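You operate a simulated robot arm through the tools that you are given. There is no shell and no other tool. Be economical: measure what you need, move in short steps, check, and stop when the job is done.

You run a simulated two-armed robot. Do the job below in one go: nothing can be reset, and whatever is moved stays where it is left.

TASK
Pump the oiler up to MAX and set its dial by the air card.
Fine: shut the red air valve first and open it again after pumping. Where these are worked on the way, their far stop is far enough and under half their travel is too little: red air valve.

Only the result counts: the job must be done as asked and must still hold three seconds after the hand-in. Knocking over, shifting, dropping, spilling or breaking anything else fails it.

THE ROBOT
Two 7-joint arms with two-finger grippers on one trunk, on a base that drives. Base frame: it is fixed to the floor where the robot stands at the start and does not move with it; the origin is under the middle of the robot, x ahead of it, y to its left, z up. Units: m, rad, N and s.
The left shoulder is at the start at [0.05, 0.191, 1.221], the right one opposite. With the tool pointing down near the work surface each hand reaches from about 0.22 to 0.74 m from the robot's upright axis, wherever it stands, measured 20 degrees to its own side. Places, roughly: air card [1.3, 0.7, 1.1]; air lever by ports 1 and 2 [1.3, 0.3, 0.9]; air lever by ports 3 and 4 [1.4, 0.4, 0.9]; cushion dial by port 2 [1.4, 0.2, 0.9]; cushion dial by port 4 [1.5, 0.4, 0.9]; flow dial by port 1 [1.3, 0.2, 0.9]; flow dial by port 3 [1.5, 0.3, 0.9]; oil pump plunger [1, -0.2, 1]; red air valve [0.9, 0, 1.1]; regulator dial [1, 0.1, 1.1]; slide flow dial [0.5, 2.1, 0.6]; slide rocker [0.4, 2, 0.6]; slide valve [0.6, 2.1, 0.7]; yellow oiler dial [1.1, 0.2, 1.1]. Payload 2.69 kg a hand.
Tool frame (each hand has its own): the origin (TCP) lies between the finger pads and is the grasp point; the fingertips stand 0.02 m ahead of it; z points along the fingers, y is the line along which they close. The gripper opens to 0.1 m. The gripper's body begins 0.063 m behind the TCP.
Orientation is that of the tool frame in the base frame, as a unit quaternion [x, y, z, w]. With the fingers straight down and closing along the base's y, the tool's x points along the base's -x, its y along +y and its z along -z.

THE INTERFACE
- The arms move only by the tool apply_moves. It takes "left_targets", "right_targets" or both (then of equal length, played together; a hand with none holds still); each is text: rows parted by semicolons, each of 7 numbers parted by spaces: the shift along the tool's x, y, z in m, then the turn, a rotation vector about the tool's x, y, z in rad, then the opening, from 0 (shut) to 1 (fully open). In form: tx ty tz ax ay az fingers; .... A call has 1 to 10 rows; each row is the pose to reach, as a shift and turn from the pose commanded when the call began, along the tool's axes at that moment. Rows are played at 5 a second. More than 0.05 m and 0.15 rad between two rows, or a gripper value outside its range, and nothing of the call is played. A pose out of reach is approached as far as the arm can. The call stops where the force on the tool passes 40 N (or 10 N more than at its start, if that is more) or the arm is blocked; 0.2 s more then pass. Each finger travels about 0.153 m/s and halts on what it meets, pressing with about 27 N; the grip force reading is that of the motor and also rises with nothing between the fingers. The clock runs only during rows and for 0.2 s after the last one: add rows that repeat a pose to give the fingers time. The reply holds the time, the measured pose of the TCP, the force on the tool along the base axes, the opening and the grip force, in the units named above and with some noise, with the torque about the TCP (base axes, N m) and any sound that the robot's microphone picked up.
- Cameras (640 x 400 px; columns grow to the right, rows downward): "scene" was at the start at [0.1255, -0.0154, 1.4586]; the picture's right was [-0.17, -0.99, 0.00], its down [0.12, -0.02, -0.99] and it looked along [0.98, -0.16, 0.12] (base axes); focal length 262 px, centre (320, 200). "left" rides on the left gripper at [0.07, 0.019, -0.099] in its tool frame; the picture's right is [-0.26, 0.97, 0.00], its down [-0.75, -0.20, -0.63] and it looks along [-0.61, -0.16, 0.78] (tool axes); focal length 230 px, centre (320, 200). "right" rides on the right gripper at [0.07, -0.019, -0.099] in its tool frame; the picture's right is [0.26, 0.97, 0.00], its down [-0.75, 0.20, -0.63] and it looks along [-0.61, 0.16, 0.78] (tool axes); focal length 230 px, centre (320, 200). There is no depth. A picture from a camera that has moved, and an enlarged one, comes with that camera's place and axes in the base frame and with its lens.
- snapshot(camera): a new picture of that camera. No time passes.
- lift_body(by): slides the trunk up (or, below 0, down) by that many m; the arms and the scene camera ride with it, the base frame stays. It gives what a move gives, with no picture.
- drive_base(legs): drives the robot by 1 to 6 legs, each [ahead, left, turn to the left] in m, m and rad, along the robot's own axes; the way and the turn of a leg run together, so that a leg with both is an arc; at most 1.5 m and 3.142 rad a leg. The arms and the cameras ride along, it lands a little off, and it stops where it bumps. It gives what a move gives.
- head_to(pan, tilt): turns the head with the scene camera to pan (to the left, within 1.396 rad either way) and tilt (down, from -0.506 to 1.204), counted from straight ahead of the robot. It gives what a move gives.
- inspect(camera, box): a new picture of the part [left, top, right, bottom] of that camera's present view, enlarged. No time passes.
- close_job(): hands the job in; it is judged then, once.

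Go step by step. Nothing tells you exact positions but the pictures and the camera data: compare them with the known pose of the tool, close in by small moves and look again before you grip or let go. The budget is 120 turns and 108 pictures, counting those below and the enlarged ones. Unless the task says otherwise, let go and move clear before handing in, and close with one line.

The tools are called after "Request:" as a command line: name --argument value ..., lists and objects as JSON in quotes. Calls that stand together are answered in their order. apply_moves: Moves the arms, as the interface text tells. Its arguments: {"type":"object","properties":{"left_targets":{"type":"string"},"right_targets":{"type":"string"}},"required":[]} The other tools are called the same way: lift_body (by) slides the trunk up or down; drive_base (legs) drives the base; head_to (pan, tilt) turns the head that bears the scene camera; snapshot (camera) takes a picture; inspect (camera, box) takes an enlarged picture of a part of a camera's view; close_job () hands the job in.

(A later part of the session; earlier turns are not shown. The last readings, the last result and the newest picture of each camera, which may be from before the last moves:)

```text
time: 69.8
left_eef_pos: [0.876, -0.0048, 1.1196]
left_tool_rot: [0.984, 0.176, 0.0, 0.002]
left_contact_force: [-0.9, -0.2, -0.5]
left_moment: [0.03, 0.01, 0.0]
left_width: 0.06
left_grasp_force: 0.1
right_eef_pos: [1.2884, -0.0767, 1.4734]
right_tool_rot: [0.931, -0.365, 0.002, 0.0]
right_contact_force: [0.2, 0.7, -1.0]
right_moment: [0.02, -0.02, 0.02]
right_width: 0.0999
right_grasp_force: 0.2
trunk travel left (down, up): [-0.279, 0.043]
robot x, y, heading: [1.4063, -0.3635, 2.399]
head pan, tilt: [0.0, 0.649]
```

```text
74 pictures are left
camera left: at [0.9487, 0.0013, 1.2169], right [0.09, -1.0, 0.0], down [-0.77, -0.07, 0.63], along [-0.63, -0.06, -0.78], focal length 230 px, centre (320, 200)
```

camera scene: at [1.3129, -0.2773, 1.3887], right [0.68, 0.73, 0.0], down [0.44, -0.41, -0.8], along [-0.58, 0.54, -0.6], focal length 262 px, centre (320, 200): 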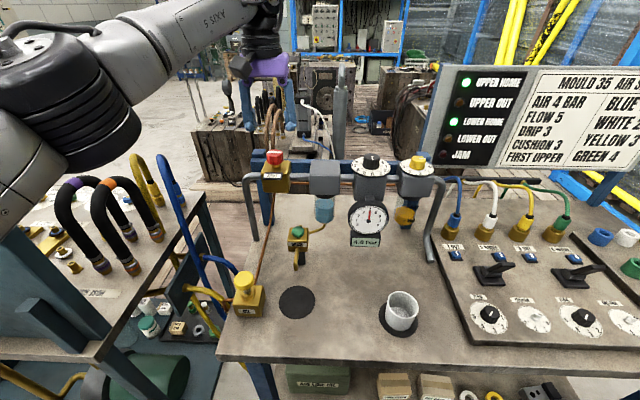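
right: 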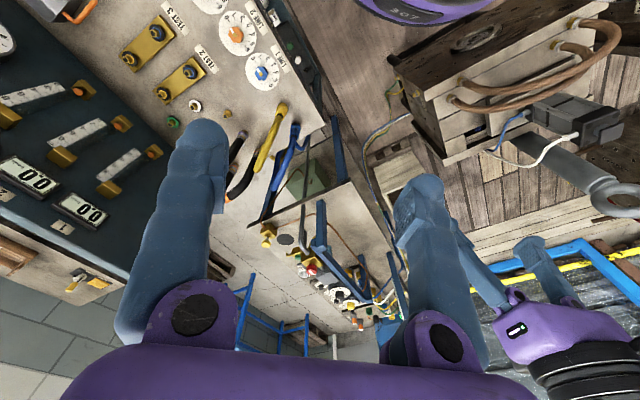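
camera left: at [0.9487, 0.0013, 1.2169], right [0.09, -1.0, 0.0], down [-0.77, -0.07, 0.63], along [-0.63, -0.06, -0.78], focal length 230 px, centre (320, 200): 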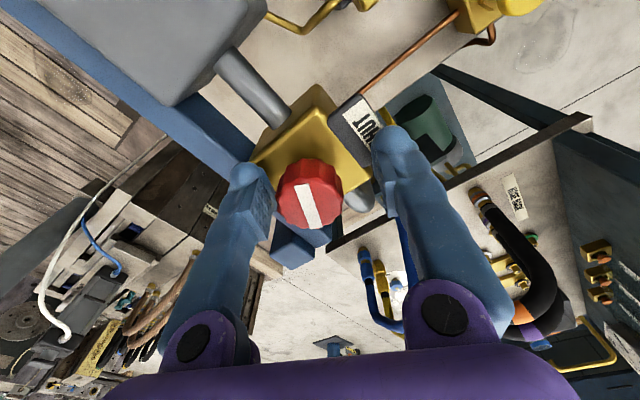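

Slightly off-centre along the closing line; I correct 5 mm, grip, and turn clockwise while watching force.

Request:
apply_moves --left_targets "0.001 -0.005 0.003 0 0 0 0.6; 0.001 -0.005 0.003 0 0 0 0.3; 0.001 -0.005 0.003 0 0 0 0; 0.001 -0.005 0.003 0 0 0 0; 0.001 -0.005 0.003 0 0 0 0"

Request:
apply_moves --left_targets "0 0 0 0 0 0.12 0; 0 0 0 0 0 0.24 0; 0 0 0 0 0 0.36 0; 0 0 0 0 0 0.48 0; 0 0 0 0 0 0.6 0; 0 0 0 0 0 0.72 0; 0 0 0 0 0 0.84 0"

Request:
inspect --camera "scene" --box '[235, 110, 445, 260]'

```text
time: 71.0
left_eef_pos: [0.8747, 0.0009, 1.1146]
left_tool_rot: [0.984, 0.176, 0.0, 0.002]
left_contact_force: [-2.5, 11.9, -0.9]
left_moment: [0.19, 0.08, -0.08]
left_width: 0.0292
left_grasp_force: 45.2
right_eef_pos: [1.2868, -0.0746, 1.4739]
right_tool_rot: [0.931, -0.366, 0.002, 0.001]
right_contact_force: [-0.7, 0.1, 0.7]
right_moment: [-0.01, -0.02, -0.01]
right_width: 0.0999
right_grasp_force: 0.0
trunk travel left (down, up): [-0.279, 0.043]
robot x, y, heading: [1.4097, -0.3608, 2.392]
head pan, tilt: [0.0, 0.649]
```

```text
time: 72.7
left_eef_pos: [0.8743, -0.0032, 1.1152]
left_tool_rot: [0.97, -0.242, 0.0, 0.002]
left_contact_force: [-2.9, -8.1, 0.2]
left_moment: [-0.07, 0.57, 0.07]
left_width: 0.0299
left_grasp_force: 45.2
right_eef_pos: [1.2862, -0.0768, 1.4735]
right_tool_rot: [0.931, -0.366, 0.001, 0.0]
right_contact_force: [-0.3, 0.0, 0.3]
right_moment: [-0.02, 0.01, -0.02]
right_width: 0.0999
right_grasp_force: 0.0
trunk travel left (down, up): [-0.279, 0.043]
robot x, y, heading: [1.4024, -0.3623, 2.39]
head pan, tilt: [0.0, 0.649]
```

```text
2.67 times, centred on (340, 185) of scene
camera zoom: at [1.3126, -0.2777, 1.3886], right [0.68, 0.73, 0.0], down [0.44, -0.41, -0.8], along [-0.58, 0.54, -0.6], focal length 699 px, centre (267, 240)
```

zoom: 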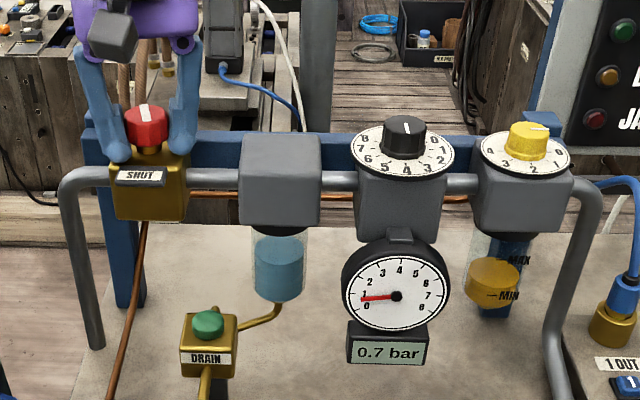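

Pressure is down to 0.7 bar; a bit more turn should reach the shut stop.

Request:
apply_moves --left_targets "0 0 0 0 0 0.1 0; 0 0 0 0 0 0.2 0; 0 0 0 0 0 0.3 0; 0 0 0 0 0 0.36 0"

Request:
inspect --camera "scene" --box '[235, 110, 445, 260]'

```text
time: 73.7
left_eef_pos: [0.8726, -0.0036, 1.1151]
left_tool_rot: [0.912, -0.409, 0.001, 0.002]
left_contact_force: [-9.0, -18.5, -1.7]
left_moment: [-0.11, 0.04, 0.71]
left_width: 0.0291
left_grasp_force: 44.9
right_eef_pos: [1.2851, -0.0786, 1.474]
right_tool_rot: [0.931, -0.366, 0.001, -0.001]
right_contact_force: [0.3, -0.2, 0.3]
right_moment: [-0.03, 0.06, -0.01]
right_width: 0.1
right_grasp_force: 0.1
trunk travel left (down, up): [-0.279, 0.043]
robot x, y, heading: [1.4036, -0.3639, 2.394]
head pan, tilt: [0.0, 0.649]
```

```text
2.67 times, centred on (340, 185) of scene
camera zoom: at [1.3115, -0.2794, 1.3886], right [0.68, 0.73, 0.0], down [0.44, -0.41, -0.8], along [-0.58, 0.54, -0.6], focal length 699 px, centre (267, 240)
```

zoom: 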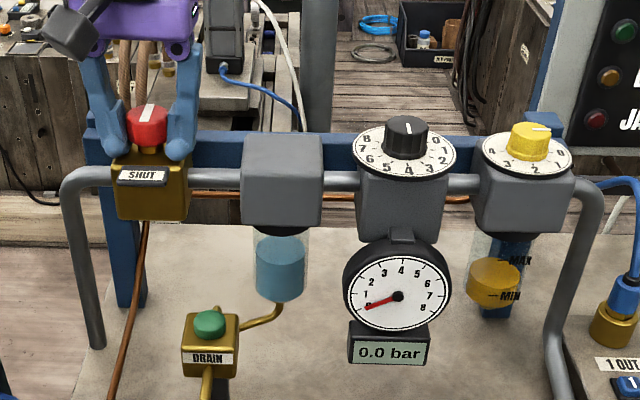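

Air is shut (0.0 bar). I release, rise and take the left hand over the yellow oil plunger with fingers closed.

Request:
apply_moves --left_targets "0 0 0 0 0 0 0.6; 0 0 0 0 0 0 0.6; 0 0 -0.04 0 0 0 0.6; 0 0 -0.08 0 0 0 0.6; 0.048 0.009 -0.08 0 0 0 0.3; 0.096 0.018 -0.08 0 0 0 0; 0.144 0.026 -0.08 0 0 0 0; 0.192 0.034 -0.08 0 0 0 0; 0.192 0.034 -0.04 0 0 0 0; 0.192 0.034 0.0 0 0 0 0"

Request:
apply_moves --left_targets "0 0 0.04 0 0 0 0; 0 0 0.08 0 0 0 0"

Request:
snapshot --camera "left"

Request:
snapshot --camera "scene"

```text
time: 75.8
left_eef_pos: [0.9891, -0.1681, 1.1223]
left_tool_rot: [0.912, -0.409, -0.008, 0.005]
left_contact_force: [-0.6, -0.6, -0.4]
left_moment: [0.03, 0.02, -0.01]
left_width: 0.0
left_grasp_force: 27.2
right_eef_pos: [1.3054, -0.0778, 1.4765]
right_tool_rot: [0.931, -0.366, -0.005, 0.001]
right_contact_force: [-0.6, 0.3, -0.1]
right_moment: [0.03, 0.0, -0.02]
right_width: 0.0999
right_grasp_force: 0.0
trunk travel left (down, up): [-0.279, 0.043]
robot x, y, heading: [1.4035, -0.3618, 2.399]
head pan, tilt: [0.0, 0.649]
```

```text
time: 76.5
left_eef_pos: [0.9793, -0.1692, 1.0359]
left_tool_rot: [0.912, -0.41, 0.0, 0.003]
left_contact_force: [-1.0, -0.1, 0.0]
left_moment: [0.0, -0.03, -0.02]
left_width: 0.0
left_grasp_force: 27.2
right_eef_pos: [1.2912, -0.077, 1.4736]
right_tool_rot: [0.931, -0.366, 0.0, 0.001]
right_contact_force: [0.0, -0.1, -0.1]
right_moment: [-0.03, -0.01, 0.03]
right_width: 0.0998
right_grasp_force: 0.1
trunk travel left (down, up): [-0.279, 0.043]
robot x, y, heading: [1.411, -0.3593, 2.396]
head pan, tilt: [0.0, 0.649]
```

```text
71 pictures are left
camera left: at [1.0131, -0.2343, 1.1338], right [-0.89, -0.45, 0.01], down [-0.35, 0.7, 0.63], along [-0.29, 0.56, -0.78], focal length 230 px, centre (320, 200)
```

left: 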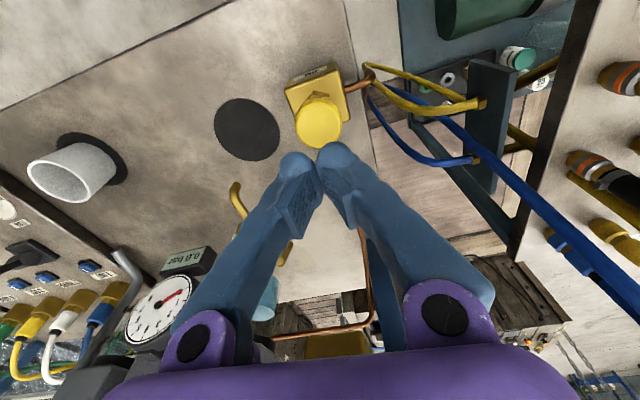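

```text
70 pictures are left
camera scene: at [1.3173, -0.2772, 1.3886], right [0.68, 0.73, 0.0], down [0.44, -0.41, -0.8], along [-0.59, 0.54, -0.6], focal length 262 px, centre (320, 200)
```

scene: 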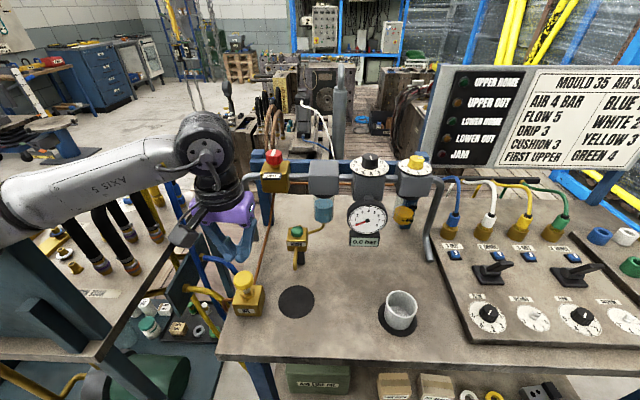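

The closed fingertips are straight above the plunger (top ≈0.95). I press down and come back up, watching the level.

Request:
apply_moves --left_targets "0.002 0 0.03 0 0 0 0; 0.002 0 0.055 0 0 0 0; 0.002 0 0.065 0 0 0 0; 0.002 0 0.075 0 0 0 0; 0.002 0 0.085 0 0 0 0"

Request:
inspect --camera "scene" --box '[220, 140, 440, 330]'

```text
time: 77.7
left_eef_pos: [0.979, -0.169, 0.9535]
left_tool_rot: [0.912, -0.41, -0.003, 0.001]
left_contact_force: [-2.9, -5.6, 21.7]
left_moment: [-0.13, -0.01, -0.05]
left_width: 0.0061
left_grasp_force: 29.6
right_eef_pos: [1.289, -0.0778, 1.4748]
right_tool_rot: [0.931, -0.365, 0.001, 0.0]
right_contact_force: [-0.3, 0.0, -1.1]
right_moment: [0.0, 0.01, 0.03]
right_width: 0.1
right_grasp_force: 0.0
trunk travel left (down, up): [-0.279, 0.043]
robot x, y, heading: [1.4062, -0.3617, 2.395]
head pan, tilt: [0.0, 0.649]
```

```text
2.11 times, centred on (330, 235) of scene
camera zoom: at [1.3146, -0.2781, 1.3893], right [0.68, 0.73, 0.0], down [0.44, -0.41, -0.8], along [-0.58, 0.54, -0.6], focal length 552 px, centre (299, 126)
```

zoom: 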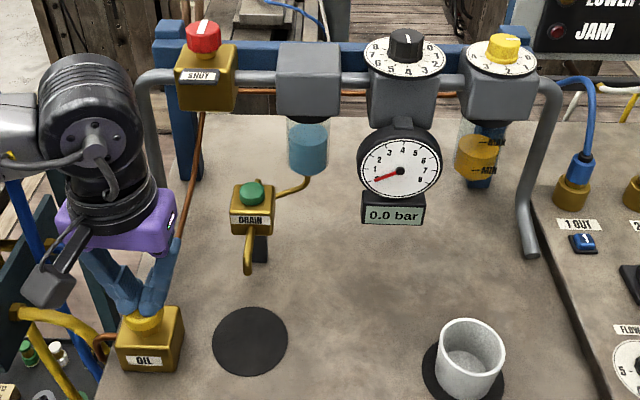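

The plunger is going down and oil seems to be rising. I press a little further, then lift and look.

Request:
apply_moves --left_targets "0 0 0.008 0 0 0 0; 0 0 0.014 0 0 0 0"

Request:
inspect --camera "scene" --box '[380, 150, 440, 240]'

Request:
inspect --camera "scene" --box '[215, 230, 305, 330]'

```text
time: 78.0
left_eef_pos: [0.9777, -0.169, 0.9519]
left_tool_rot: [0.912, -0.41, -0.003, 0.0]
left_contact_force: [3.9, -9.8, 21.1]
left_moment: [-0.2, -0.13, -0.05]
left_width: 0.006
left_grasp_force: 29.6
right_eef_pos: [1.2889, -0.0781, 1.4747]
right_tool_rot: [0.93, -0.367, 0.0, 0.001]
right_contact_force: [-0.3, 0.2, 0.8]
right_moment: [-0.01, -0.02, -0.03]
right_width: 0.1003
right_grasp_force: 0.1
trunk travel left (down, up): [-0.279, 0.043]
robot x, y, heading: [1.4089, -0.3612, 2.394]
head pan, tilt: [0.0, 0.649]
stopped in row 1 (left hand): the force on the tool passed its limit at 46 N (the readings are from after the stop); the commanded pose is now the measured one
```

```text
4.44 times, centred on (410, 195) of scene
camera zoom: at [1.3146, -0.2778, 1.3888], right [0.68, 0.73, 0.0], down [0.44, -0.41, -0.8], along [-0.59, 0.54, -0.6], focal length 1165 px, centre (-80, 222)
```

zoom: 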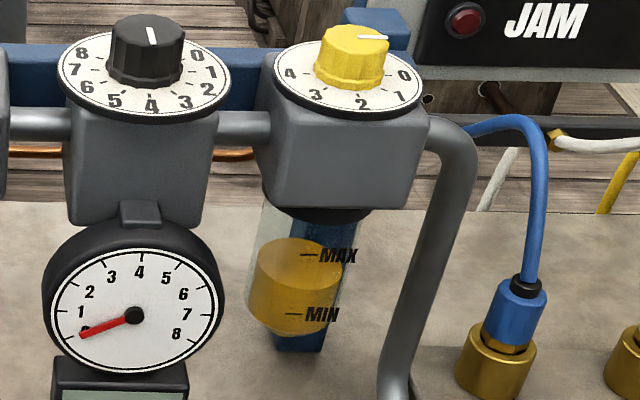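

```text
4.00 times, centred on (260, 280) of scene
camera zoom: at [1.3146, -0.2778, 1.3888], right [0.68, 0.73, 0.0], down [0.44, -0.41, -0.8], along [-0.59, 0.54, -0.6], focal length 1049 px, centre (560, -120)
```

zoom: 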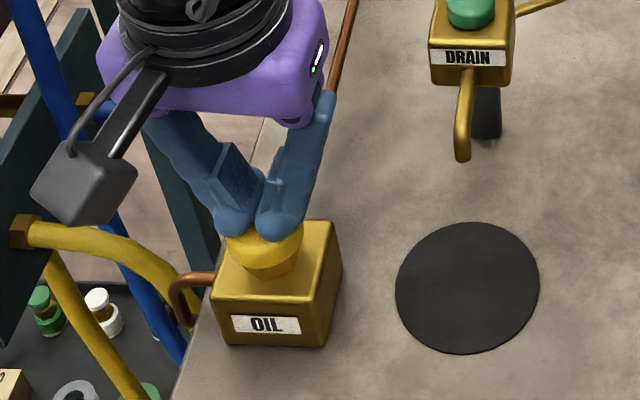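

One stroke done, oil has risen. I zoom right in on the sight glass.

Request:
apply_moves --left_targets "0 0 -0.012 0 0 0 0; 0 0 -0.03 0 0 0 0; 0 0 -0.045 0 0 0 0"

Request:
inspect --camera "scene" --box '[390, 190, 425, 240]'

Request:
inspect --camera "scene" --box '[215, 230, 305, 330]'

```text
time: 78.8
left_eef_pos: [0.9781, -0.1682, 0.9956]
left_tool_rot: [0.912, -0.41, -0.002, 0.001]
left_contact_force: [0.4, 0.0, -0.6]
left_moment: [-0.05, -0.03, -0.03]
left_width: 0.0
left_grasp_force: 29.1
right_eef_pos: [1.2878, -0.0767, 1.4741]
right_tool_rot: [0.931, -0.365, 0.001, 0.0]
right_contact_force: [-0.3, 0.0, -0.9]
right_moment: [-0.02, 0.01, -0.02]
right_width: 0.0999
right_grasp_force: 0.0
trunk travel left (down, up): [-0.279, 0.043]
robot x, y, heading: [1.4072, -0.3638, 2.395]
head pan, tilt: [0.0, 0.649]
```

```text
8.00 times, centred on (408, 215) of scene
camera zoom: at [1.3138, -0.2768, 1.3885], right [0.68, 0.73, 0.0], down [0.44, -0.41, -0.8], along [-0.58, 0.54, -0.6], focal length 2097 px, centre (-380, 80)
```

zoom: 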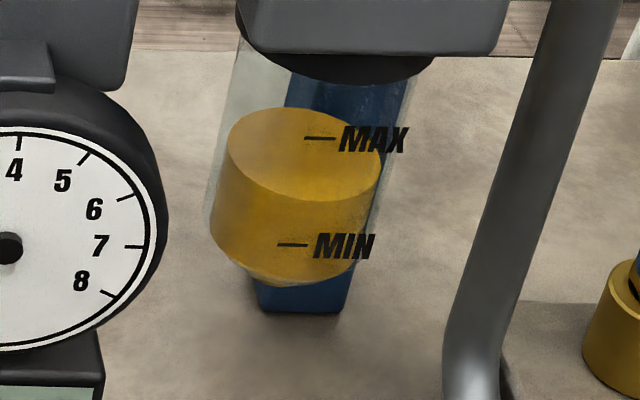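

```text
4.00 times, centred on (260, 280) of scene
camera zoom: at [1.3138, -0.2768, 1.3885], right [0.68, 0.73, 0.0], down [0.44, -0.41, -0.8], along [-0.58, 0.54, -0.6], focal length 1049 px, centre (560, -120)
```

zoom: 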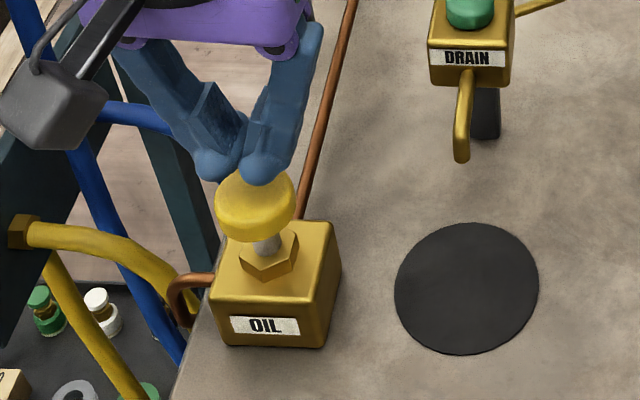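

One stroke brings oil to ~0.4 between MIN and MAX, and the plunger springs back. Second stroke.

Request:
apply_moves --left_targets "0 0 0.015 0 0 0 0; 0 0 0.025 0 0 0 0; 0 0 0.035 0 0 0 0; 0 0 0.043 0 0 0 0"

Request:
inspect --camera "scene" --box '[390, 190, 425, 240]'

```text
time: 79.8
left_eef_pos: [0.9766, -0.1663, 0.9549]
left_tool_rot: [0.912, -0.41, -0.004, 0.0]
left_contact_force: [-4.5, -1.0, 10.1]
left_moment: [-0.06, -0.03, -0.06]
left_width: 0.006
left_grasp_force: 29.4
right_eef_pos: [1.2874, -0.0755, 1.4747]
right_tool_rot: [0.931, -0.366, 0.001, 0.0]
right_contact_force: [-0.2, -0.2, -0.5]
right_moment: [-0.04, 0.0, -0.03]
right_width: 0.1001
right_grasp_force: 0.0
trunk travel left (down, up): [-0.279, 0.043]
robot x, y, heading: [1.4105, -0.359, 2.398]
head pan, tilt: [0.0, 0.649]
```

```text
8.00 times, centred on (408, 215) of scene
camera zoom: at [1.3133, -0.2768, 1.3888], right [0.68, 0.73, 0.0], down [0.44, -0.41, -0.8], along [-0.58, 0.54, -0.6], focal length 2097 px, centre (-380, 80)
```

zoom: 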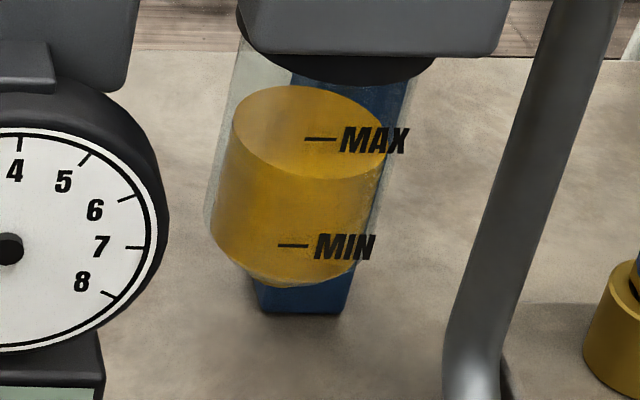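

Each full stroke adds about 0.2 of the MIN–MAX span; now ~0.62. I do the third stroke.

Request:
apply_moves --left_targets "0 0 0.003 0 0 0 0; 0 0 -0.015 0 0 0 0; 0 0 -0.043 0 0 0 0; 0 0 -0.043 0 0 0 0; 0 0 -0.03 0 0 0 0; 0 0 -0.015 0 0 0 0; 0 0 -0.005 0 0 0 0; 0 0 0.002 0 0 0 0"

Request:
inspect --camera "scene" --box '[390, 190, 425, 240]'

```text
time: 81.6
left_eef_pos: [0.9779, -0.1672, 0.9531]
left_tool_rot: [0.912, -0.41, -0.004, 0.0]
left_contact_force: [-1.4, -3.3, 21.4]
left_moment: [-0.12, -0.1, 0.03]
left_width: 0.0064
left_grasp_force: 29.7
right_eef_pos: [1.2882, -0.0775, 1.4753]
right_tool_rot: [0.931, -0.366, 0.0, 0.0]
right_contact_force: [-0.6, 0.7, -0.1]
right_moment: [-0.01, -0.01, 0.03]
right_width: 0.0997
right_grasp_force: 0.0
trunk travel left (down, up): [-0.279, 0.043]
robot x, y, heading: [1.4121, -0.3589, 2.397]
head pan, tilt: [0.0, 0.649]
```

```text
8.00 times, centred on (408, 215) of scene
camera zoom: at [1.3146, -0.2777, 1.3892], right [0.68, 0.73, 0.0], down [0.44, -0.41, -0.8], along [-0.59, 0.54, -0.6], focal length 2097 px, centre (-380, 80)
```

zoom: 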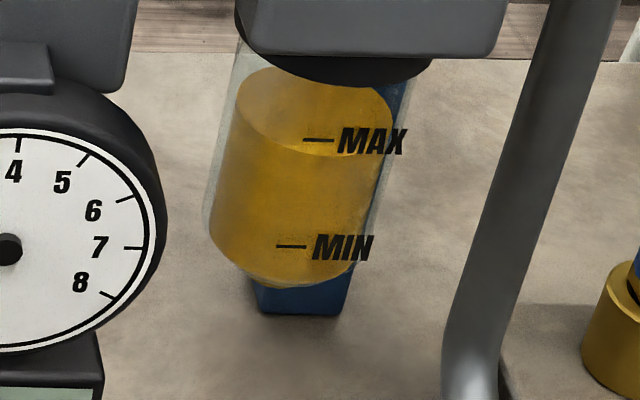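

Level ~0.84; one more full stroke should land on MAX. I pump once more and rise clear.

Request:
apply_moves --left_targets "0 0 -0.015 0 0 0 0; 0 0 -0.043 0 0 0 0; 0 0 -0.043 0 0 0 0; 0 0 -0.03 0 0 0 0; 0 0 -0.015 0 0 0 0; 0 0 -0.005 0 0 0 0; 0 0 0.002 0 0 0 0; 0 0 0.002 0 0 0 0; 0 0 -0.015 0 0 0 0; 0 0 -0.045 0 0 0 0"

Request:
inspect --camera "scene" --box '[390, 190, 425, 240]'

```text
time: 83.8
left_eef_pos: [0.9784, -0.1679, 0.9944]
left_tool_rot: [0.912, -0.41, -0.001, 0.002]
left_contact_force: [-0.9, 0.6, 0.0]
left_moment: [0.0, 0.02, -0.01]
left_width: 0.0002
left_grasp_force: 29.5
right_eef_pos: [1.2883, -0.0761, 1.474]
right_tool_rot: [0.931, -0.366, 0.001, 0.0]
right_contact_force: [0.0, 0.2, 0.2]
right_moment: [-0.02, -0.02, 0.01]
right_width: 0.0999
right_grasp_force: 0.1
trunk travel left (down, up): [-0.279, 0.043]
robot x, y, heading: [1.4046, -0.3632, 2.394]
head pan, tilt: [0.0, 0.649]
```

```text
8.00 times, centred on (408, 215) of scene
camera zoom: at [1.3139, -0.2767, 1.3884], right [0.68, 0.73, 0.0], down [0.44, -0.41, -0.8], along [-0.58, 0.54, -0.6], focal length 2097 px, centre (-380, 80)
```

zoom: 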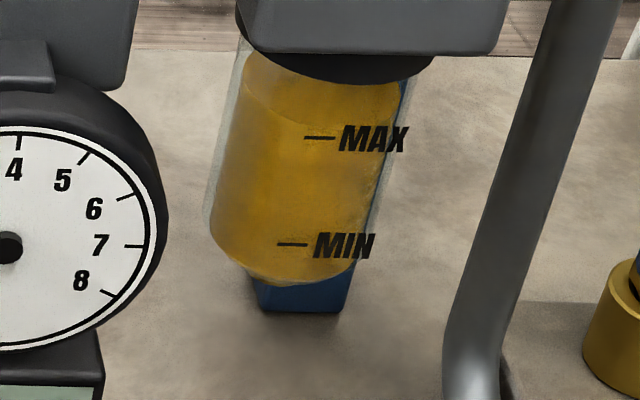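

The front rim of the oil is at the MAX tick. I check from a flatter angle with the right-hand camera, raising the left hand clear at the same time.

Request:
apply_moves --left_targets "0 0 -0.02 0 0 0 0; 0 0 -0.04 0 0 0 0; 0 0 -0.06 0 0 0 0; 0 0 -0.08 0 0 0 0; 0 0 -0.1 0 0 0 0; 0 0 -0.12 0 0 0 0; 0 0 -0.14 0 0 0 0; 0 0 -0.16 0 0 0 0; 0 0 -0.18 0 0 0 0.3; 0 0 -0.2 0 0 0 0.6" --right_targets "-0.016 -0.006 0.042 0 -0.063 0 0.6; -0.032 -0.013 0.084 0 -0.126 0 0.6; -0.047 -0.019 0.126 0 -0.189 0 0.6; -0.063 -0.025 0.168 0 -0.252 0 0.6; -0.079 -0.032 0.21 0 -0.315 0 0.6; -0.095 -0.038 0.252 0 -0.378 0 0.6; -0.111 -0.044 0.294 0 -0.441 0 0.6; -0.126 -0.05 0.336 0 -0.504 0 0.6; -0.142 -0.057 0.378 0 -0.567 0 0.6; -0.158 -0.063 0.415 0 -0.63 0 0.6"

Request:
snapshot --camera "right"

```text
time: 86.0
left_eef_pos: [0.992, -0.1711, 1.1998]
left_tool_rot: [0.91, -0.414, -0.006, 0.002]
left_contact_force: [0.6, -0.8, 0.2]
left_moment: [0.01, 0.02, 0.01]
left_width: 0.0598
left_grasp_force: 0.0
right_eef_pos: [1.2284, 0.0764, 1.064]
right_tool_rot: [0.883, -0.348, -0.295, -0.114]
right_contact_force: [-0.8, -0.7, -0.4]
right_moment: [0.01, -0.05, -0.01]
right_width: 0.0599
right_grasp_force: 0.1
trunk travel left (down, up): [-0.279, 0.043]
robot x, y, heading: [1.4052, -0.3646, 2.397]
head pan, tilt: [0.0, 0.649]
```

```text
61 pictures are left
camera right: at [1.3242, 0.0128, 1.1008], right [-0.51, -0.85, -0.15], down [-0.3, 0.01, 0.95], along [-0.81, 0.53, -0.26], focal length 230 px, centre (320, 200)
```

right: 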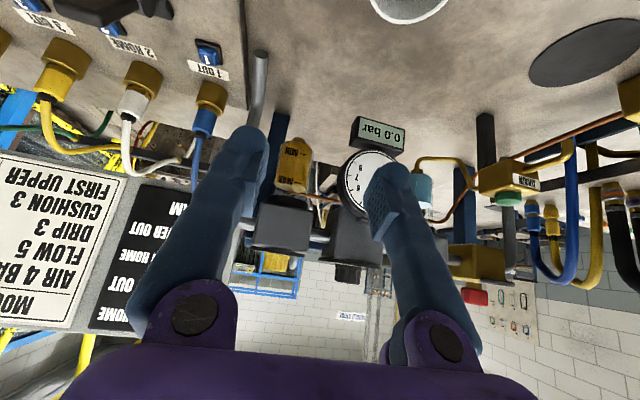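

Request:
inspect --camera "right" --box '[265, 125, 325, 215]'

```text
4.44 times, centred on (295, 170) of right
camera zoom: at [1.3242, 0.0128, 1.1008], right [-0.51, -0.85, -0.15], down [-0.3, 0.01, 0.95], along [-0.81, 0.53, -0.26], focal length 1022 px, centre (431, 333)
```

zoom: 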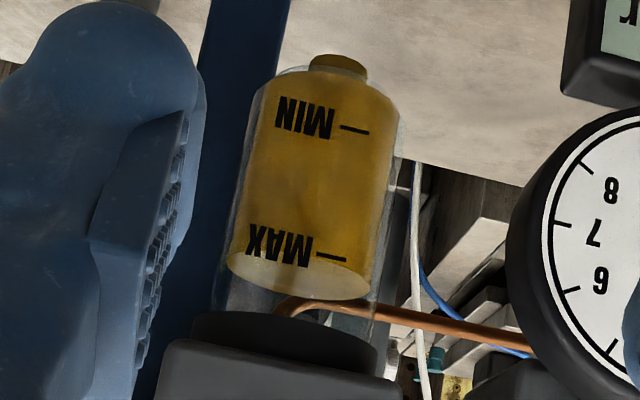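

From the flat view the oil stands exactly on MAX. Next the left hand goes back over the red valve, and the right hand rises and positions over the yellow dial.

Request:
apply_moves --left_targets "-0.035 -0.004 0 0 0 0 0.6; -0.07 -0.008 0 0 0 0 0.6; -0.105 -0.012 0 0 0 0 0.6; -0.14 -0.016 0 0 0 0 0.6; -0.17 -0.019 0 0 0 0 0.6; -0.206 -0.022 0 0 0 0 0.6; -0.206 -0.022 0 0 0 0 0.6; -0.206 -0.022 0 0 0 0 0.6; -0.206 -0.022 0 0 0 0 0.6; -0.206 -0.022 0 0 0 0 0.6" --right_targets "-0.026 0 -0.0355 0 0.063 0 0.6; -0.052 0 -0.071 0 0.126 0 0.6; -0.078 0 -0.1065 0 0.189 0 0.6; -0.104 0 -0.142 0 0.252 0 0.6; -0.13 0.001 -0.125 0 0.315 0 0.6; -0.156 0.001 -0.105 0 0.378 0 0.6; -0.182 0.002 -0.085 0 0.441 0 0.6; -0.202 0.003 -0.07 0 0.504 0 0.6; -0.222 0.003 -0.055 0 0.567 0 0.6; -0.242 0.003 -0.041 0 0.63 0 0.6"

Request:
snapshot --camera "left"

Request:
snapshot --camera "right"

Request:
snapshot --camera "scene"

```text
time: 88.2
left_eef_pos: [0.8565, 0.0027, 1.1952]
left_tool_rot: [0.912, -0.411, -0.001, 0.001]
left_contact_force: [0.3, -0.1, -0.6]
left_moment: [-0.03, 0.0, 0.04]
left_width: 0.0602
left_grasp_force: 0.1
right_eef_pos: [1.0869, 0.1924, 1.2326]
right_tool_rot: [0.931, -0.365, 0.001, -0.001]
right_contact_force: [-0.3, 0.5, -0.2]
right_moment: [0.03, -0.02, -0.01]
right_width: 0.0599
right_grasp_force: 0.1
trunk travel left (down, up): [-0.279, 0.043]
robot x, y, heading: [1.4028, -0.362, 2.397]
head pan, tilt: [0.0, 0.649]
```

```text
59 pictures are left
camera left: at [0.8894, -0.0631, 1.2935], right [-0.89, -0.45, 0.0], down [-0.35, 0.69, 0.63], along [-0.28, 0.56, -0.78], focal length 230 px, centre (320, 200)
```

left: 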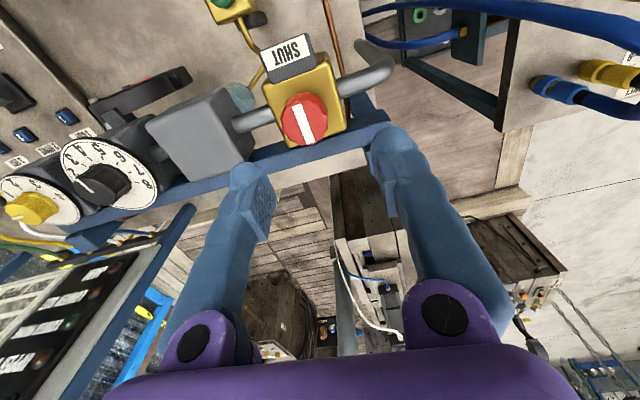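

```text
58 pictures are left
camera right: at [1.1496, 0.1589, 1.3323], right [-0.47, -0.88, 0.0], down [-0.69, 0.37, 0.63], along [-0.55, 0.29, -0.78], focal length 230 px, centre (320, 200)
```

right: 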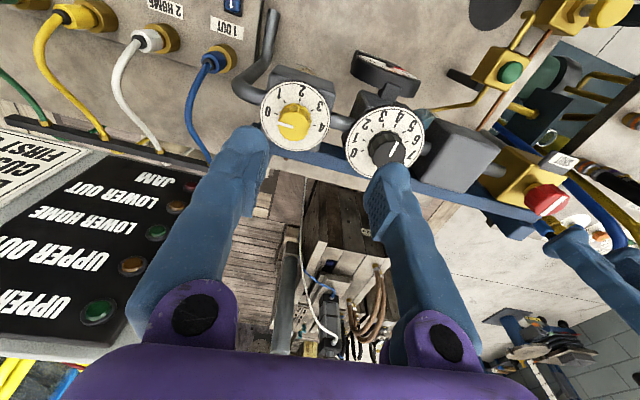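

```text
57 pictures are left
camera scene: at [1.3123, -0.2764, 1.3885], right [0.68, 0.73, 0.0], down [0.44, -0.41, -0.8], along [-0.58, 0.54, -0.61], focal length 262 px, centre (320, 200)
```

scene: 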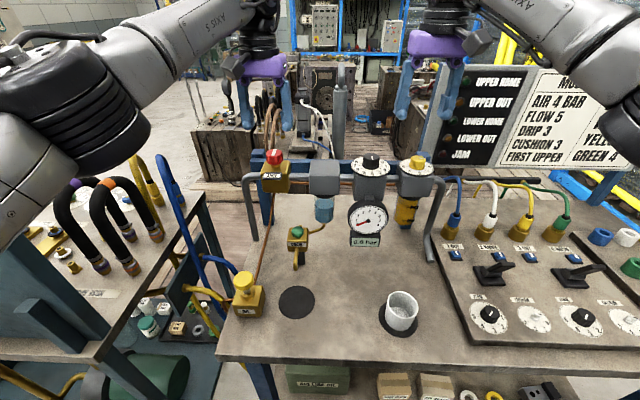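

The bar on the red knob now points across the pipe (shut). I correct the left hand over the knob, descend and grip.

Request:
apply_moves --left_targets "0.007 -0.005 0.01 0 0 0 0.6; 0.0144 -0.0094 0.02 0 0 0 0.6; 0.0144 -0.0094 0.05 0 0 0 0.6; 0.0144 -0.0094 0.079 0 0 0 0.6; 0.0144 -0.0094 0.079 0 0 0 0.6"

Request:
snapshot --camera "left"

```text
time: 89.4
left_eef_pos: [0.8739, -0.0027, 1.1185]
left_tool_rot: [0.912, -0.41, -0.001, 0.0]
left_contact_force: [-0.4, 1.1, 0.5]
left_moment: [0.0, 0.02, 0.0]
left_width: 0.06
left_grasp_force: 0.1
right_eef_pos: [1.0879, 0.1918, 1.2338]
right_tool_rot: [0.93, -0.367, 0.002, 0.0]
right_contact_force: [0.5, -0.2, -0.5]
right_moment: [0.01, 0.02, 0.01]
right_width: 0.0602
right_grasp_force: 0.1
trunk travel left (down, up): [-0.279, 0.043]
robot x, y, heading: [1.4073, -0.3621, 2.397]
head pan, tilt: [0.0, 0.649]
```

```text
56 pictures are left
camera left: at [0.9073, -0.0688, 1.2165], right [-0.89, -0.45, 0.0], down [-0.35, 0.69, 0.63], along [-0.29, 0.56, -0.78], focal length 230 px, centre (320, 200)
```

left: 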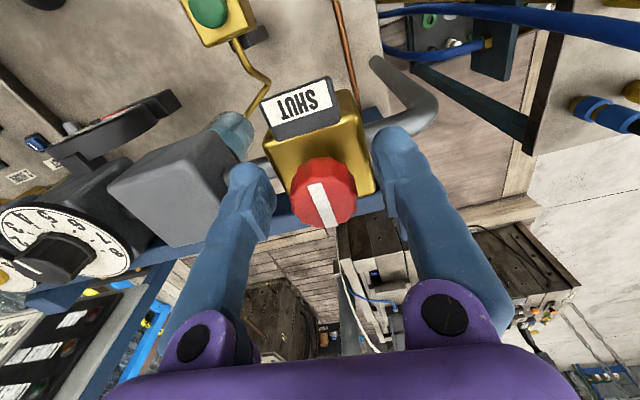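

Well centred. I grip and turn counter-clockwise in steps.

Request:
apply_moves --left_targets "0 0 0.002 0 0 0 0.3; 0 0 0.002 0 0 0 0; 0 0 0.002 0 0 0 0; 0 0 0.002 0 0 0 0"

Request:
apply_moves --left_targets "0 0 0 0 0 -0.12 0; 0 0 0 0 0 -0.24 0; 0 0 0 0 0 -0.36 0; 0 0 0 0 0 -0.48 0; 0 0 0 0 0 -0.6 0; 0 0 0 0 0 -0.72 0; 0 0 0 0 0 -0.84 0; 0 0 0 0 0 -0.96 0; 0 0 0 0 0 -1.08 0; 0 0 0 0 0 -1.2 0"

Request:
inspect --camera "scene" --box '[235, 110, 445, 260]'

```text
time: 90.4
left_eef_pos: [0.8731, -0.0037, 1.1167]
left_tool_rot: [0.912, -0.41, -0.002, 0.0]
left_contact_force: [-1.1, -1.7, -3.1]
left_moment: [0.1, 0.08, 0.0]
left_width: 0.0302
left_grasp_force: 45.3
right_eef_pos: [1.0871, 0.1915, 1.2344]
right_tool_rot: [0.931, -0.366, 0.002, -0.001]
right_contact_force: [-1.0, -0.2, -1.2]
right_moment: [-0.02, 0.01, 0.0]
right_width: 0.0599
right_grasp_force: 0.1
trunk travel left (down, up): [-0.279, 0.043]
robot x, y, heading: [1.4068, -0.3602, 2.398]
head pan, tilt: [0.0, 0.649]
```

```text
time: 92.7
left_eef_pos: [0.8734, 0.0019, 1.1149]
left_tool_rot: [0.985, 0.175, -0.003, -0.008]
left_contact_force: [-1.8, 15.1, -3.5]
left_moment: [0.27, 0.83, -0.12]
left_width: 0.0295
left_grasp_force: 45.1
right_eef_pos: [1.0882, 0.1934, 1.2318]
right_tool_rot: [0.93, -0.367, 0.003, 0.001]
right_contact_force: [-0.5, 0.3, -0.2]
right_moment: [0.01, 0.0, -0.03]
right_width: 0.0598
right_grasp_force: 0.2
trunk travel left (down, up): [-0.279, 0.043]
robot x, y, heading: [1.4089, -0.3613, 2.393]
head pan, tilt: [0.0, 0.649]
stopped in row 10 (left hand): the force on the tool passed its limit at 40 N (the readings are from after the stop); the commanded pose is now the measured one
```

```text
2.67 times, centred on (340, 185) of scene
camera zoom: at [1.312, -0.2749, 1.3879], right [0.68, 0.73, 0.0], down [0.44, -0.41, -0.8], along [-0.58, 0.54, -0.61], focal length 699 px, centre (267, 240)
```

zoom: 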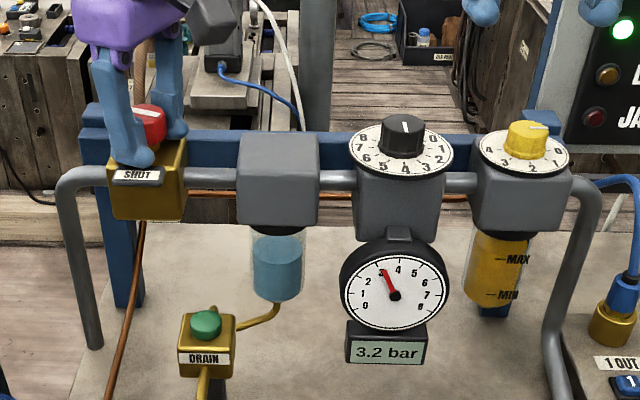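

3.2 bar, about 18° to go. I continue counter-clockwise to the open stop.

Request:
apply_moves --left_targets "0 0 0 0 0 -0.08 0; 0 0 0 0 0 -0.16 0; 0 0 0 0 0 -0.24 0; 0 0 0 0 0 -0.32 0; 0 0 0 0 0 -0.4 0"

Request:
inspect --camera "scene" --box '[235, 110, 445, 260]'

Request:
snapshot --camera "left"

```text
time: 93.9
left_eef_pos: [0.8741, 0.0037, 1.1146]
left_tool_rot: [0.93, 0.368, 0.001, -0.009]
left_contact_force: [-11.2, 29.6, -0.4]
left_moment: [0.13, -0.03, -0.96]
left_width: 0.0296
left_grasp_force: 44.9
right_eef_pos: [1.0867, 0.1957, 1.2312]
right_tool_rot: [0.931, -0.366, 0.003, 0.0]
right_contact_force: [0.7, -0.9, 0.3]
right_moment: [0.02, 0.0, 0.01]
right_width: 0.06
right_grasp_force: 0.0
trunk travel left (down, up): [-0.279, 0.043]
robot x, y, heading: [1.4092, -0.3615, 2.397]
head pan, tilt: [0.0, 0.649]
```

```text
2.67 times, centred on (340, 185) of scene
camera zoom: at [1.3113, -0.2721, 1.3881], right [0.68, 0.73, 0.0], down [0.44, -0.41, -0.79], along [-0.58, 0.54, -0.61], focal length 699 px, centre (267, 240)
```

zoom: 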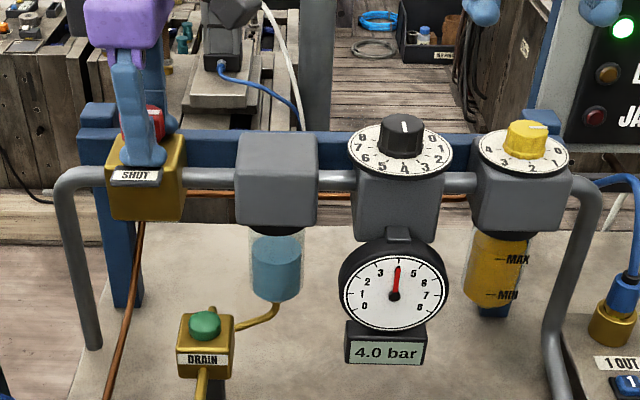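

```text
53 pictures are left
camera left: at [0.9384, 0.0347, 1.2131], right [0.47, -0.88, -0.02], down [-0.68, -0.38, 0.63], along [-0.56, -0.29, -0.78], focal length 230 px, centre (320, 200)
```

left: 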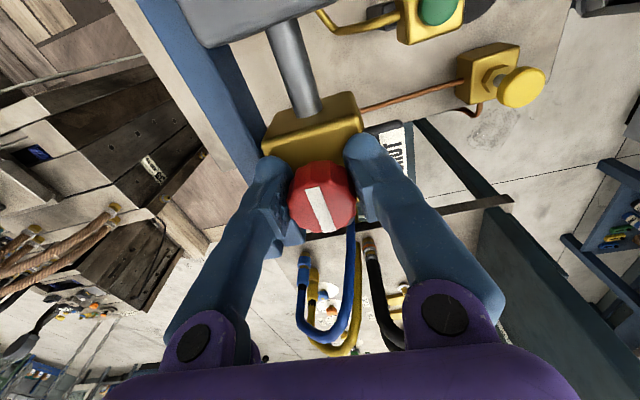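

Air is open again (4.0 bar, at the stop). I release and lift the left hand clear, and look at the dial with the right camera.

Request:
apply_moves --left_targets "0 0 0 0 0 0 0.6; 0 0 0 0 0 0 0.6; 0 0 -0.03 0 0 0 0.6; 0 0 -0.07 0 0 0 0.6; 0 0 -0.11 0 0 0 0.6; 0 0 -0.15 0 0 0 0.6; 0 0 -0.19 0 0 0 0.6; 0 0 -0.23 0 0 0 0.6"

Request:
inspect --camera "right" --box '[240, 60, 360, 180]'

Request:
inspect --camera "scene" --box '[235, 110, 445, 260]'

```text
time: 95.7
left_eef_pos: [0.8979, -0.0218, 1.3252]
left_tool_rot: [0.93, 0.366, -0.003, -0.007]
left_contact_force: [0.0, -0.1, -0.2]
left_moment: [-0.03, 0.03, 0.01]
left_width: 0.0601
left_grasp_force: 0.0
left hand out of reach, approached as far as the arm can: row 7, 8
right_eef_pos: [1.0884, 0.192, 1.2346]
right_tool_rot: [0.931, -0.366, 0.001, 0.0]
right_contact_force: [0.4, -0.2, -0.8]
right_moment: [-0.01, 0.03, 0.02]
right_width: 0.06
right_grasp_force: 0.1
trunk travel left (down, up): [-0.279, 0.043]
robot x, y, heading: [1.4054, -0.3613, 2.393]
head pan, tilt: [0.0, 0.649]
```

```text
3.33 times, centred on (300, 120) of right
camera zoom: at [1.151, 0.1591, 1.3324], right [-0.47, -0.88, 0.0], down [-0.69, 0.37, 0.63], along [-0.55, 0.29, -0.78], focal length 767 px, centre (387, 467)
```

zoom: 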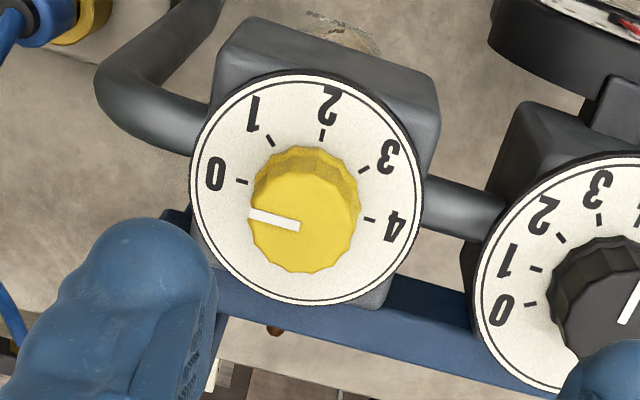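

```text
2.67 times, centred on (340, 185) of scene
camera zoom: at [1.3136, -0.2762, 1.3886], right [0.68, 0.73, 0.0], down [0.44, -0.41, -0.8], along [-0.58, 0.54, -0.6], focal length 699 px, centre (267, 240)
```

zoom: 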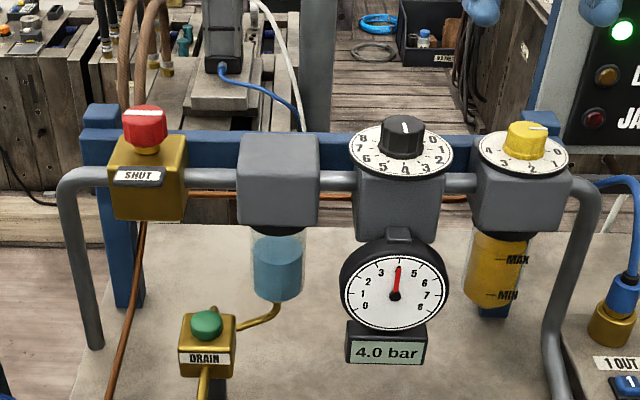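

Valve fully open, left hand clear. The dial knob is at about [1.090, 0.218, 1.121], pointer at 0; 3 needs 135° clockwise. I centre the right hand above it.

Request:
apply_moves --right_targets "-0.008 -0.01 0.015 0 0 0 0.6; -0.0165 -0.02 0.03 0 0 0 0.6; -0.0165 -0.02 0.06 0 0 0 0.6; -0.0165 -0.02 0.06 0 0 0 0.6"

Request:
snapshot --camera "right"

```text
time: 96.7
left_eef_pos: [0.8987, -0.0235, 1.3245]
left_tool_rot: [0.93, 0.369, -0.002, -0.008]
left_contact_force: [-0.2, -0.1, 0.0]
left_moment: [0.03, 0.04, -0.02]
left_width: 0.06
left_grasp_force: 0.0
right_eef_pos: [1.0882, 0.2171, 1.173]
right_tool_rot: [0.931, -0.366, 0.001, -0.002]
right_contact_force: [0.4, -0.2, -0.2]
right_moment: [0.05, 0.0, -0.01]
right_width: 0.06
right_grasp_force: 0.1
trunk travel left (down, up): [-0.279, 0.043]
robot x, y, heading: [1.4052, -0.3637, 2.395]
head pan, tilt: [0.0, 0.649]
```

```text
50 pictures are left
camera right: at [1.1523, 0.184, 1.2725], right [-0.47, -0.88, 0.0], down [-0.69, 0.37, 0.63], along [-0.55, 0.29, -0.78], focal length 230 px, centre (320, 200)
```

right: 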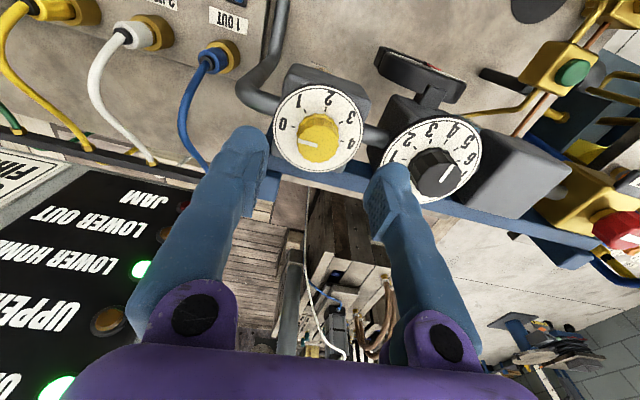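

Centred within 3 mm. I descend to the knob and check before gripping.

Request:
apply_moves --right_targets "0.001 -0.002 0.02 0 0 0 0.5; 0.001 -0.002 0.038 0 0 0 0.5; 0.001 -0.002 0.049 0 0 0 0.5; 0.001 -0.002 0.049 0 0 0 0.5"

Request:
snapshot --camera "right"

Request:
inspect --camera "scene" --box '[345, 90, 465, 220]'

```text
time: 97.7
left_eef_pos: [0.8982, -0.0216, 1.3244]
left_tool_rot: [0.93, 0.368, -0.001, -0.008]
left_contact_force: [-0.1, -0.4, -0.9]
left_moment: [-0.02, -0.02, 0.02]
left_width: 0.0597
left_grasp_force: 0.0
right_eef_pos: [1.0927, 0.2186, 1.1247]
right_tool_rot: [0.931, -0.366, 0.002, -0.001]
right_contact_force: [-0.2, -0.4, 0.3]
right_moment: [-0.01, 0.01, 0.02]
right_width: 0.0498
right_grasp_force: 0.0
trunk travel left (down, up): [-0.279, 0.043]
robot x, y, heading: [1.4043, -0.3622, 2.389]
head pan, tilt: [0.0, 0.649]
```

```text
49 pictures are left
camera right: at [1.1553, 0.185, 1.2231], right [-0.47, -0.88, 0.0], down [-0.69, 0.37, 0.63], along [-0.55, 0.29, -0.78], focal length 230 px, centre (320, 200)
```

right: 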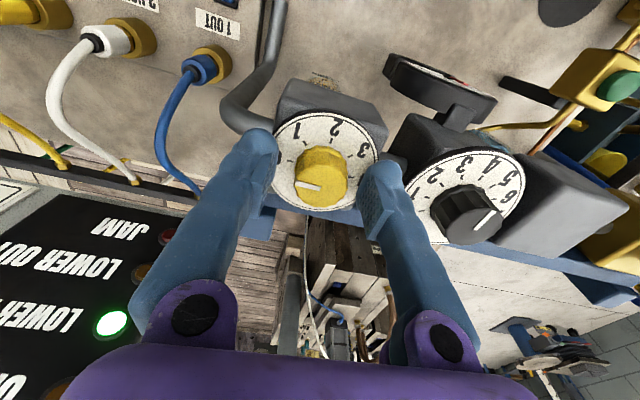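

```text
3.08 times, centred on (405, 155) of scene
camera zoom: at [1.3129, -0.2767, 1.3886], right [0.68, 0.73, 0.0], down [0.44, -0.41, -0.8], along [-0.58, 0.54, -0.6], focal length 807 px, centre (58, 338)
```

zoom: 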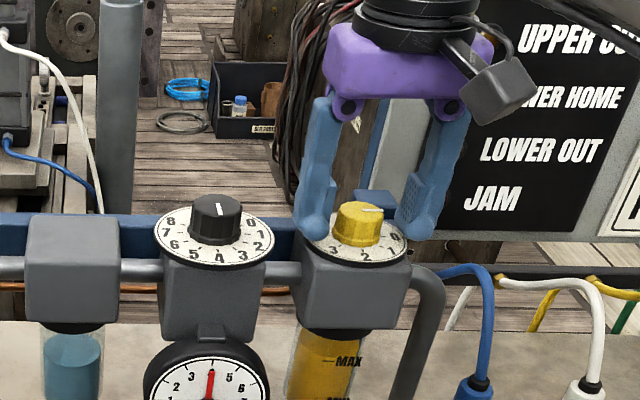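

The fingers straddle the yellow knob just above the scale. I grip and turn clockwise.

Request:
apply_moves --right_targets "0 0 0 0 0 0 0.25; 0 0 0 0 0 0 0; 0 0 0 0 0 0 0; 0 0 0 0 0 0 0"

Request:
apply_moves --right_targets "0 0 0 0 0 0.13 0; 0 0 0 0 0 0.26 0; 0 0 0 0 0 0.39 0; 0 0 0 0 0 0.52 0; 0 0 0 0 0 0.65 0; 0 0 0 0 0 0.78 0; 0 0 0 0 0 0.91 0; 0 0 0 0 0 1.04 0; 0 0 0 0 0 1.17 0"

Request:
snapshot --camera "right"

Request:
inspect --camera "scene" --box '[345, 90, 465, 220]'

```text
time: 98.7
left_eef_pos: [0.8966, -0.023, 1.3237]
left_tool_rot: [0.93, 0.368, 0.0, -0.009]
left_contact_force: [-0.1, 1.0, 0.0]
left_moment: [0.01, -0.01, 0.03]
left_width: 0.0602
left_grasp_force: 0.0
right_eef_pos: [1.0913, 0.217, 1.1233]
right_tool_rot: [0.931, -0.365, 0.003, 0.0]
right_contact_force: [-3.2, -8.7, -7.3]
right_moment: [-0.08, 0.16, 0.02]
right_width: 0.0291
right_grasp_force: 45.2
trunk travel left (down, up): [-0.279, 0.043]
robot x, y, heading: [1.4038, -0.3614, 2.398]
head pan, tilt: [0.0, 0.649]
```

```text
time: 100.7
left_eef_pos: [0.8953, -0.0239, 1.3223]
left_tool_rot: [0.93, 0.368, 0.001, -0.008]
left_contact_force: [0.3, -0.8, -0.1]
left_moment: [-0.01, 0.01, 0.04]
left_width: 0.0604
left_grasp_force: 0.1
right_eef_pos: [1.0883, 0.217, 1.1246]
right_tool_rot: [-0.574, 0.819, -0.002, 0.0]
right_contact_force: [-17.0, -16.8, -14.1]
right_moment: [-0.54, 0.4, 0.08]
right_width: 0.0293
right_grasp_force: 45.0
trunk travel left (down, up): [-0.279, 0.043]
robot x, y, heading: [1.4034, -0.362, 2.396]
head pan, tilt: [0.0, 0.649]
```

```text
47 pictures are left
camera right: at [1.0807, 0.1454, 1.2231], right [-1.0, 0.09, 0.0], down [0.07, 0.78, 0.63], along [0.06, 0.62, -0.78], focal length 230 px, centre (320, 200)
```

right: 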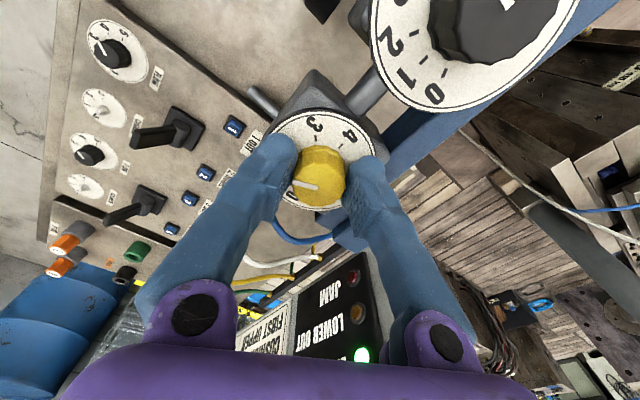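

```text
3.08 times, centred on (405, 155) of scene
camera zoom: at [1.3097, -0.2778, 1.3883], right [0.68, 0.73, 0.0], down [0.45, -0.41, -0.8], along [-0.58, 0.54, -0.61], focal length 807 px, centre (58, 338)
```

zoom: 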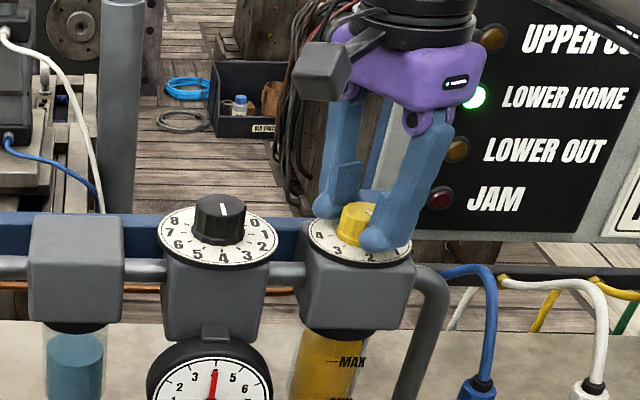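

The knob follows; pointer near 1.5. I ease the side strain and carry on clockwise as far as the wrist goes.

Request:
apply_moves --right_targets "0.003 0.001 0 0 0 0 0; 0.003 0.001 0 0 0 0.1 0; 0.003 0.001 0 0 0 0.2 0; 0.003 0.001 0 0 0 0.3 0; 0.003 0.001 0 0 0 0.4 0; 0.003 0.001 0 0 0 0.5 0; 0.003 0.001 0 0 0 0.6 0"

Request:
snapshot --camera "right"

```text
time: 102.3
left_eef_pos: [0.8951, -0.0209, 1.3229]
left_tool_rot: [0.93, 0.368, 0.0, -0.007]
left_contact_force: [0.2, -0.6, 0.6]
left_moment: [0.0, 0.0, 0.0]
left_width: 0.0601
left_grasp_force: 0.0
right_eef_pos: [1.087, 0.2173, 1.124]
right_tool_rot: [-0.305, 0.952, -0.001, 0.001]
right_contact_force: [-20.3, 3.0, -4.8]
right_moment: [0.18, 0.07, 0.06]
right_width: 0.0291
right_grasp_force: 44.8
trunk travel left (down, up): [-0.279, 0.043]
robot x, y, heading: [1.4057, -0.3645, 2.394]
head pan, tilt: [0.0, 0.649]
```

```text
45 pictures are left
camera right: at [1.0397, 0.1625, 1.2228], right [-0.77, 0.64, 0.0], down [0.49, 0.6, 0.63], along [0.4, 0.49, -0.78], focal length 230 px, centre (320, 200)
```

right: 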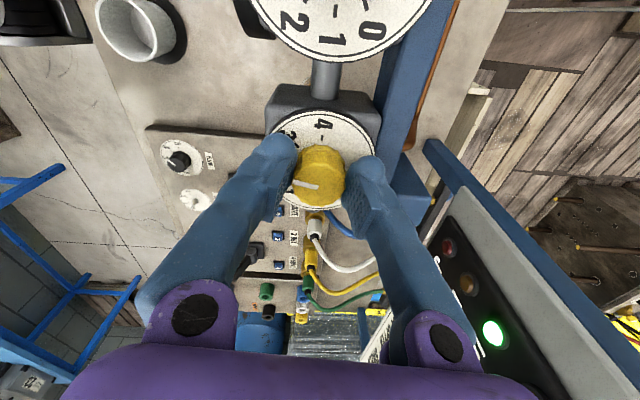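

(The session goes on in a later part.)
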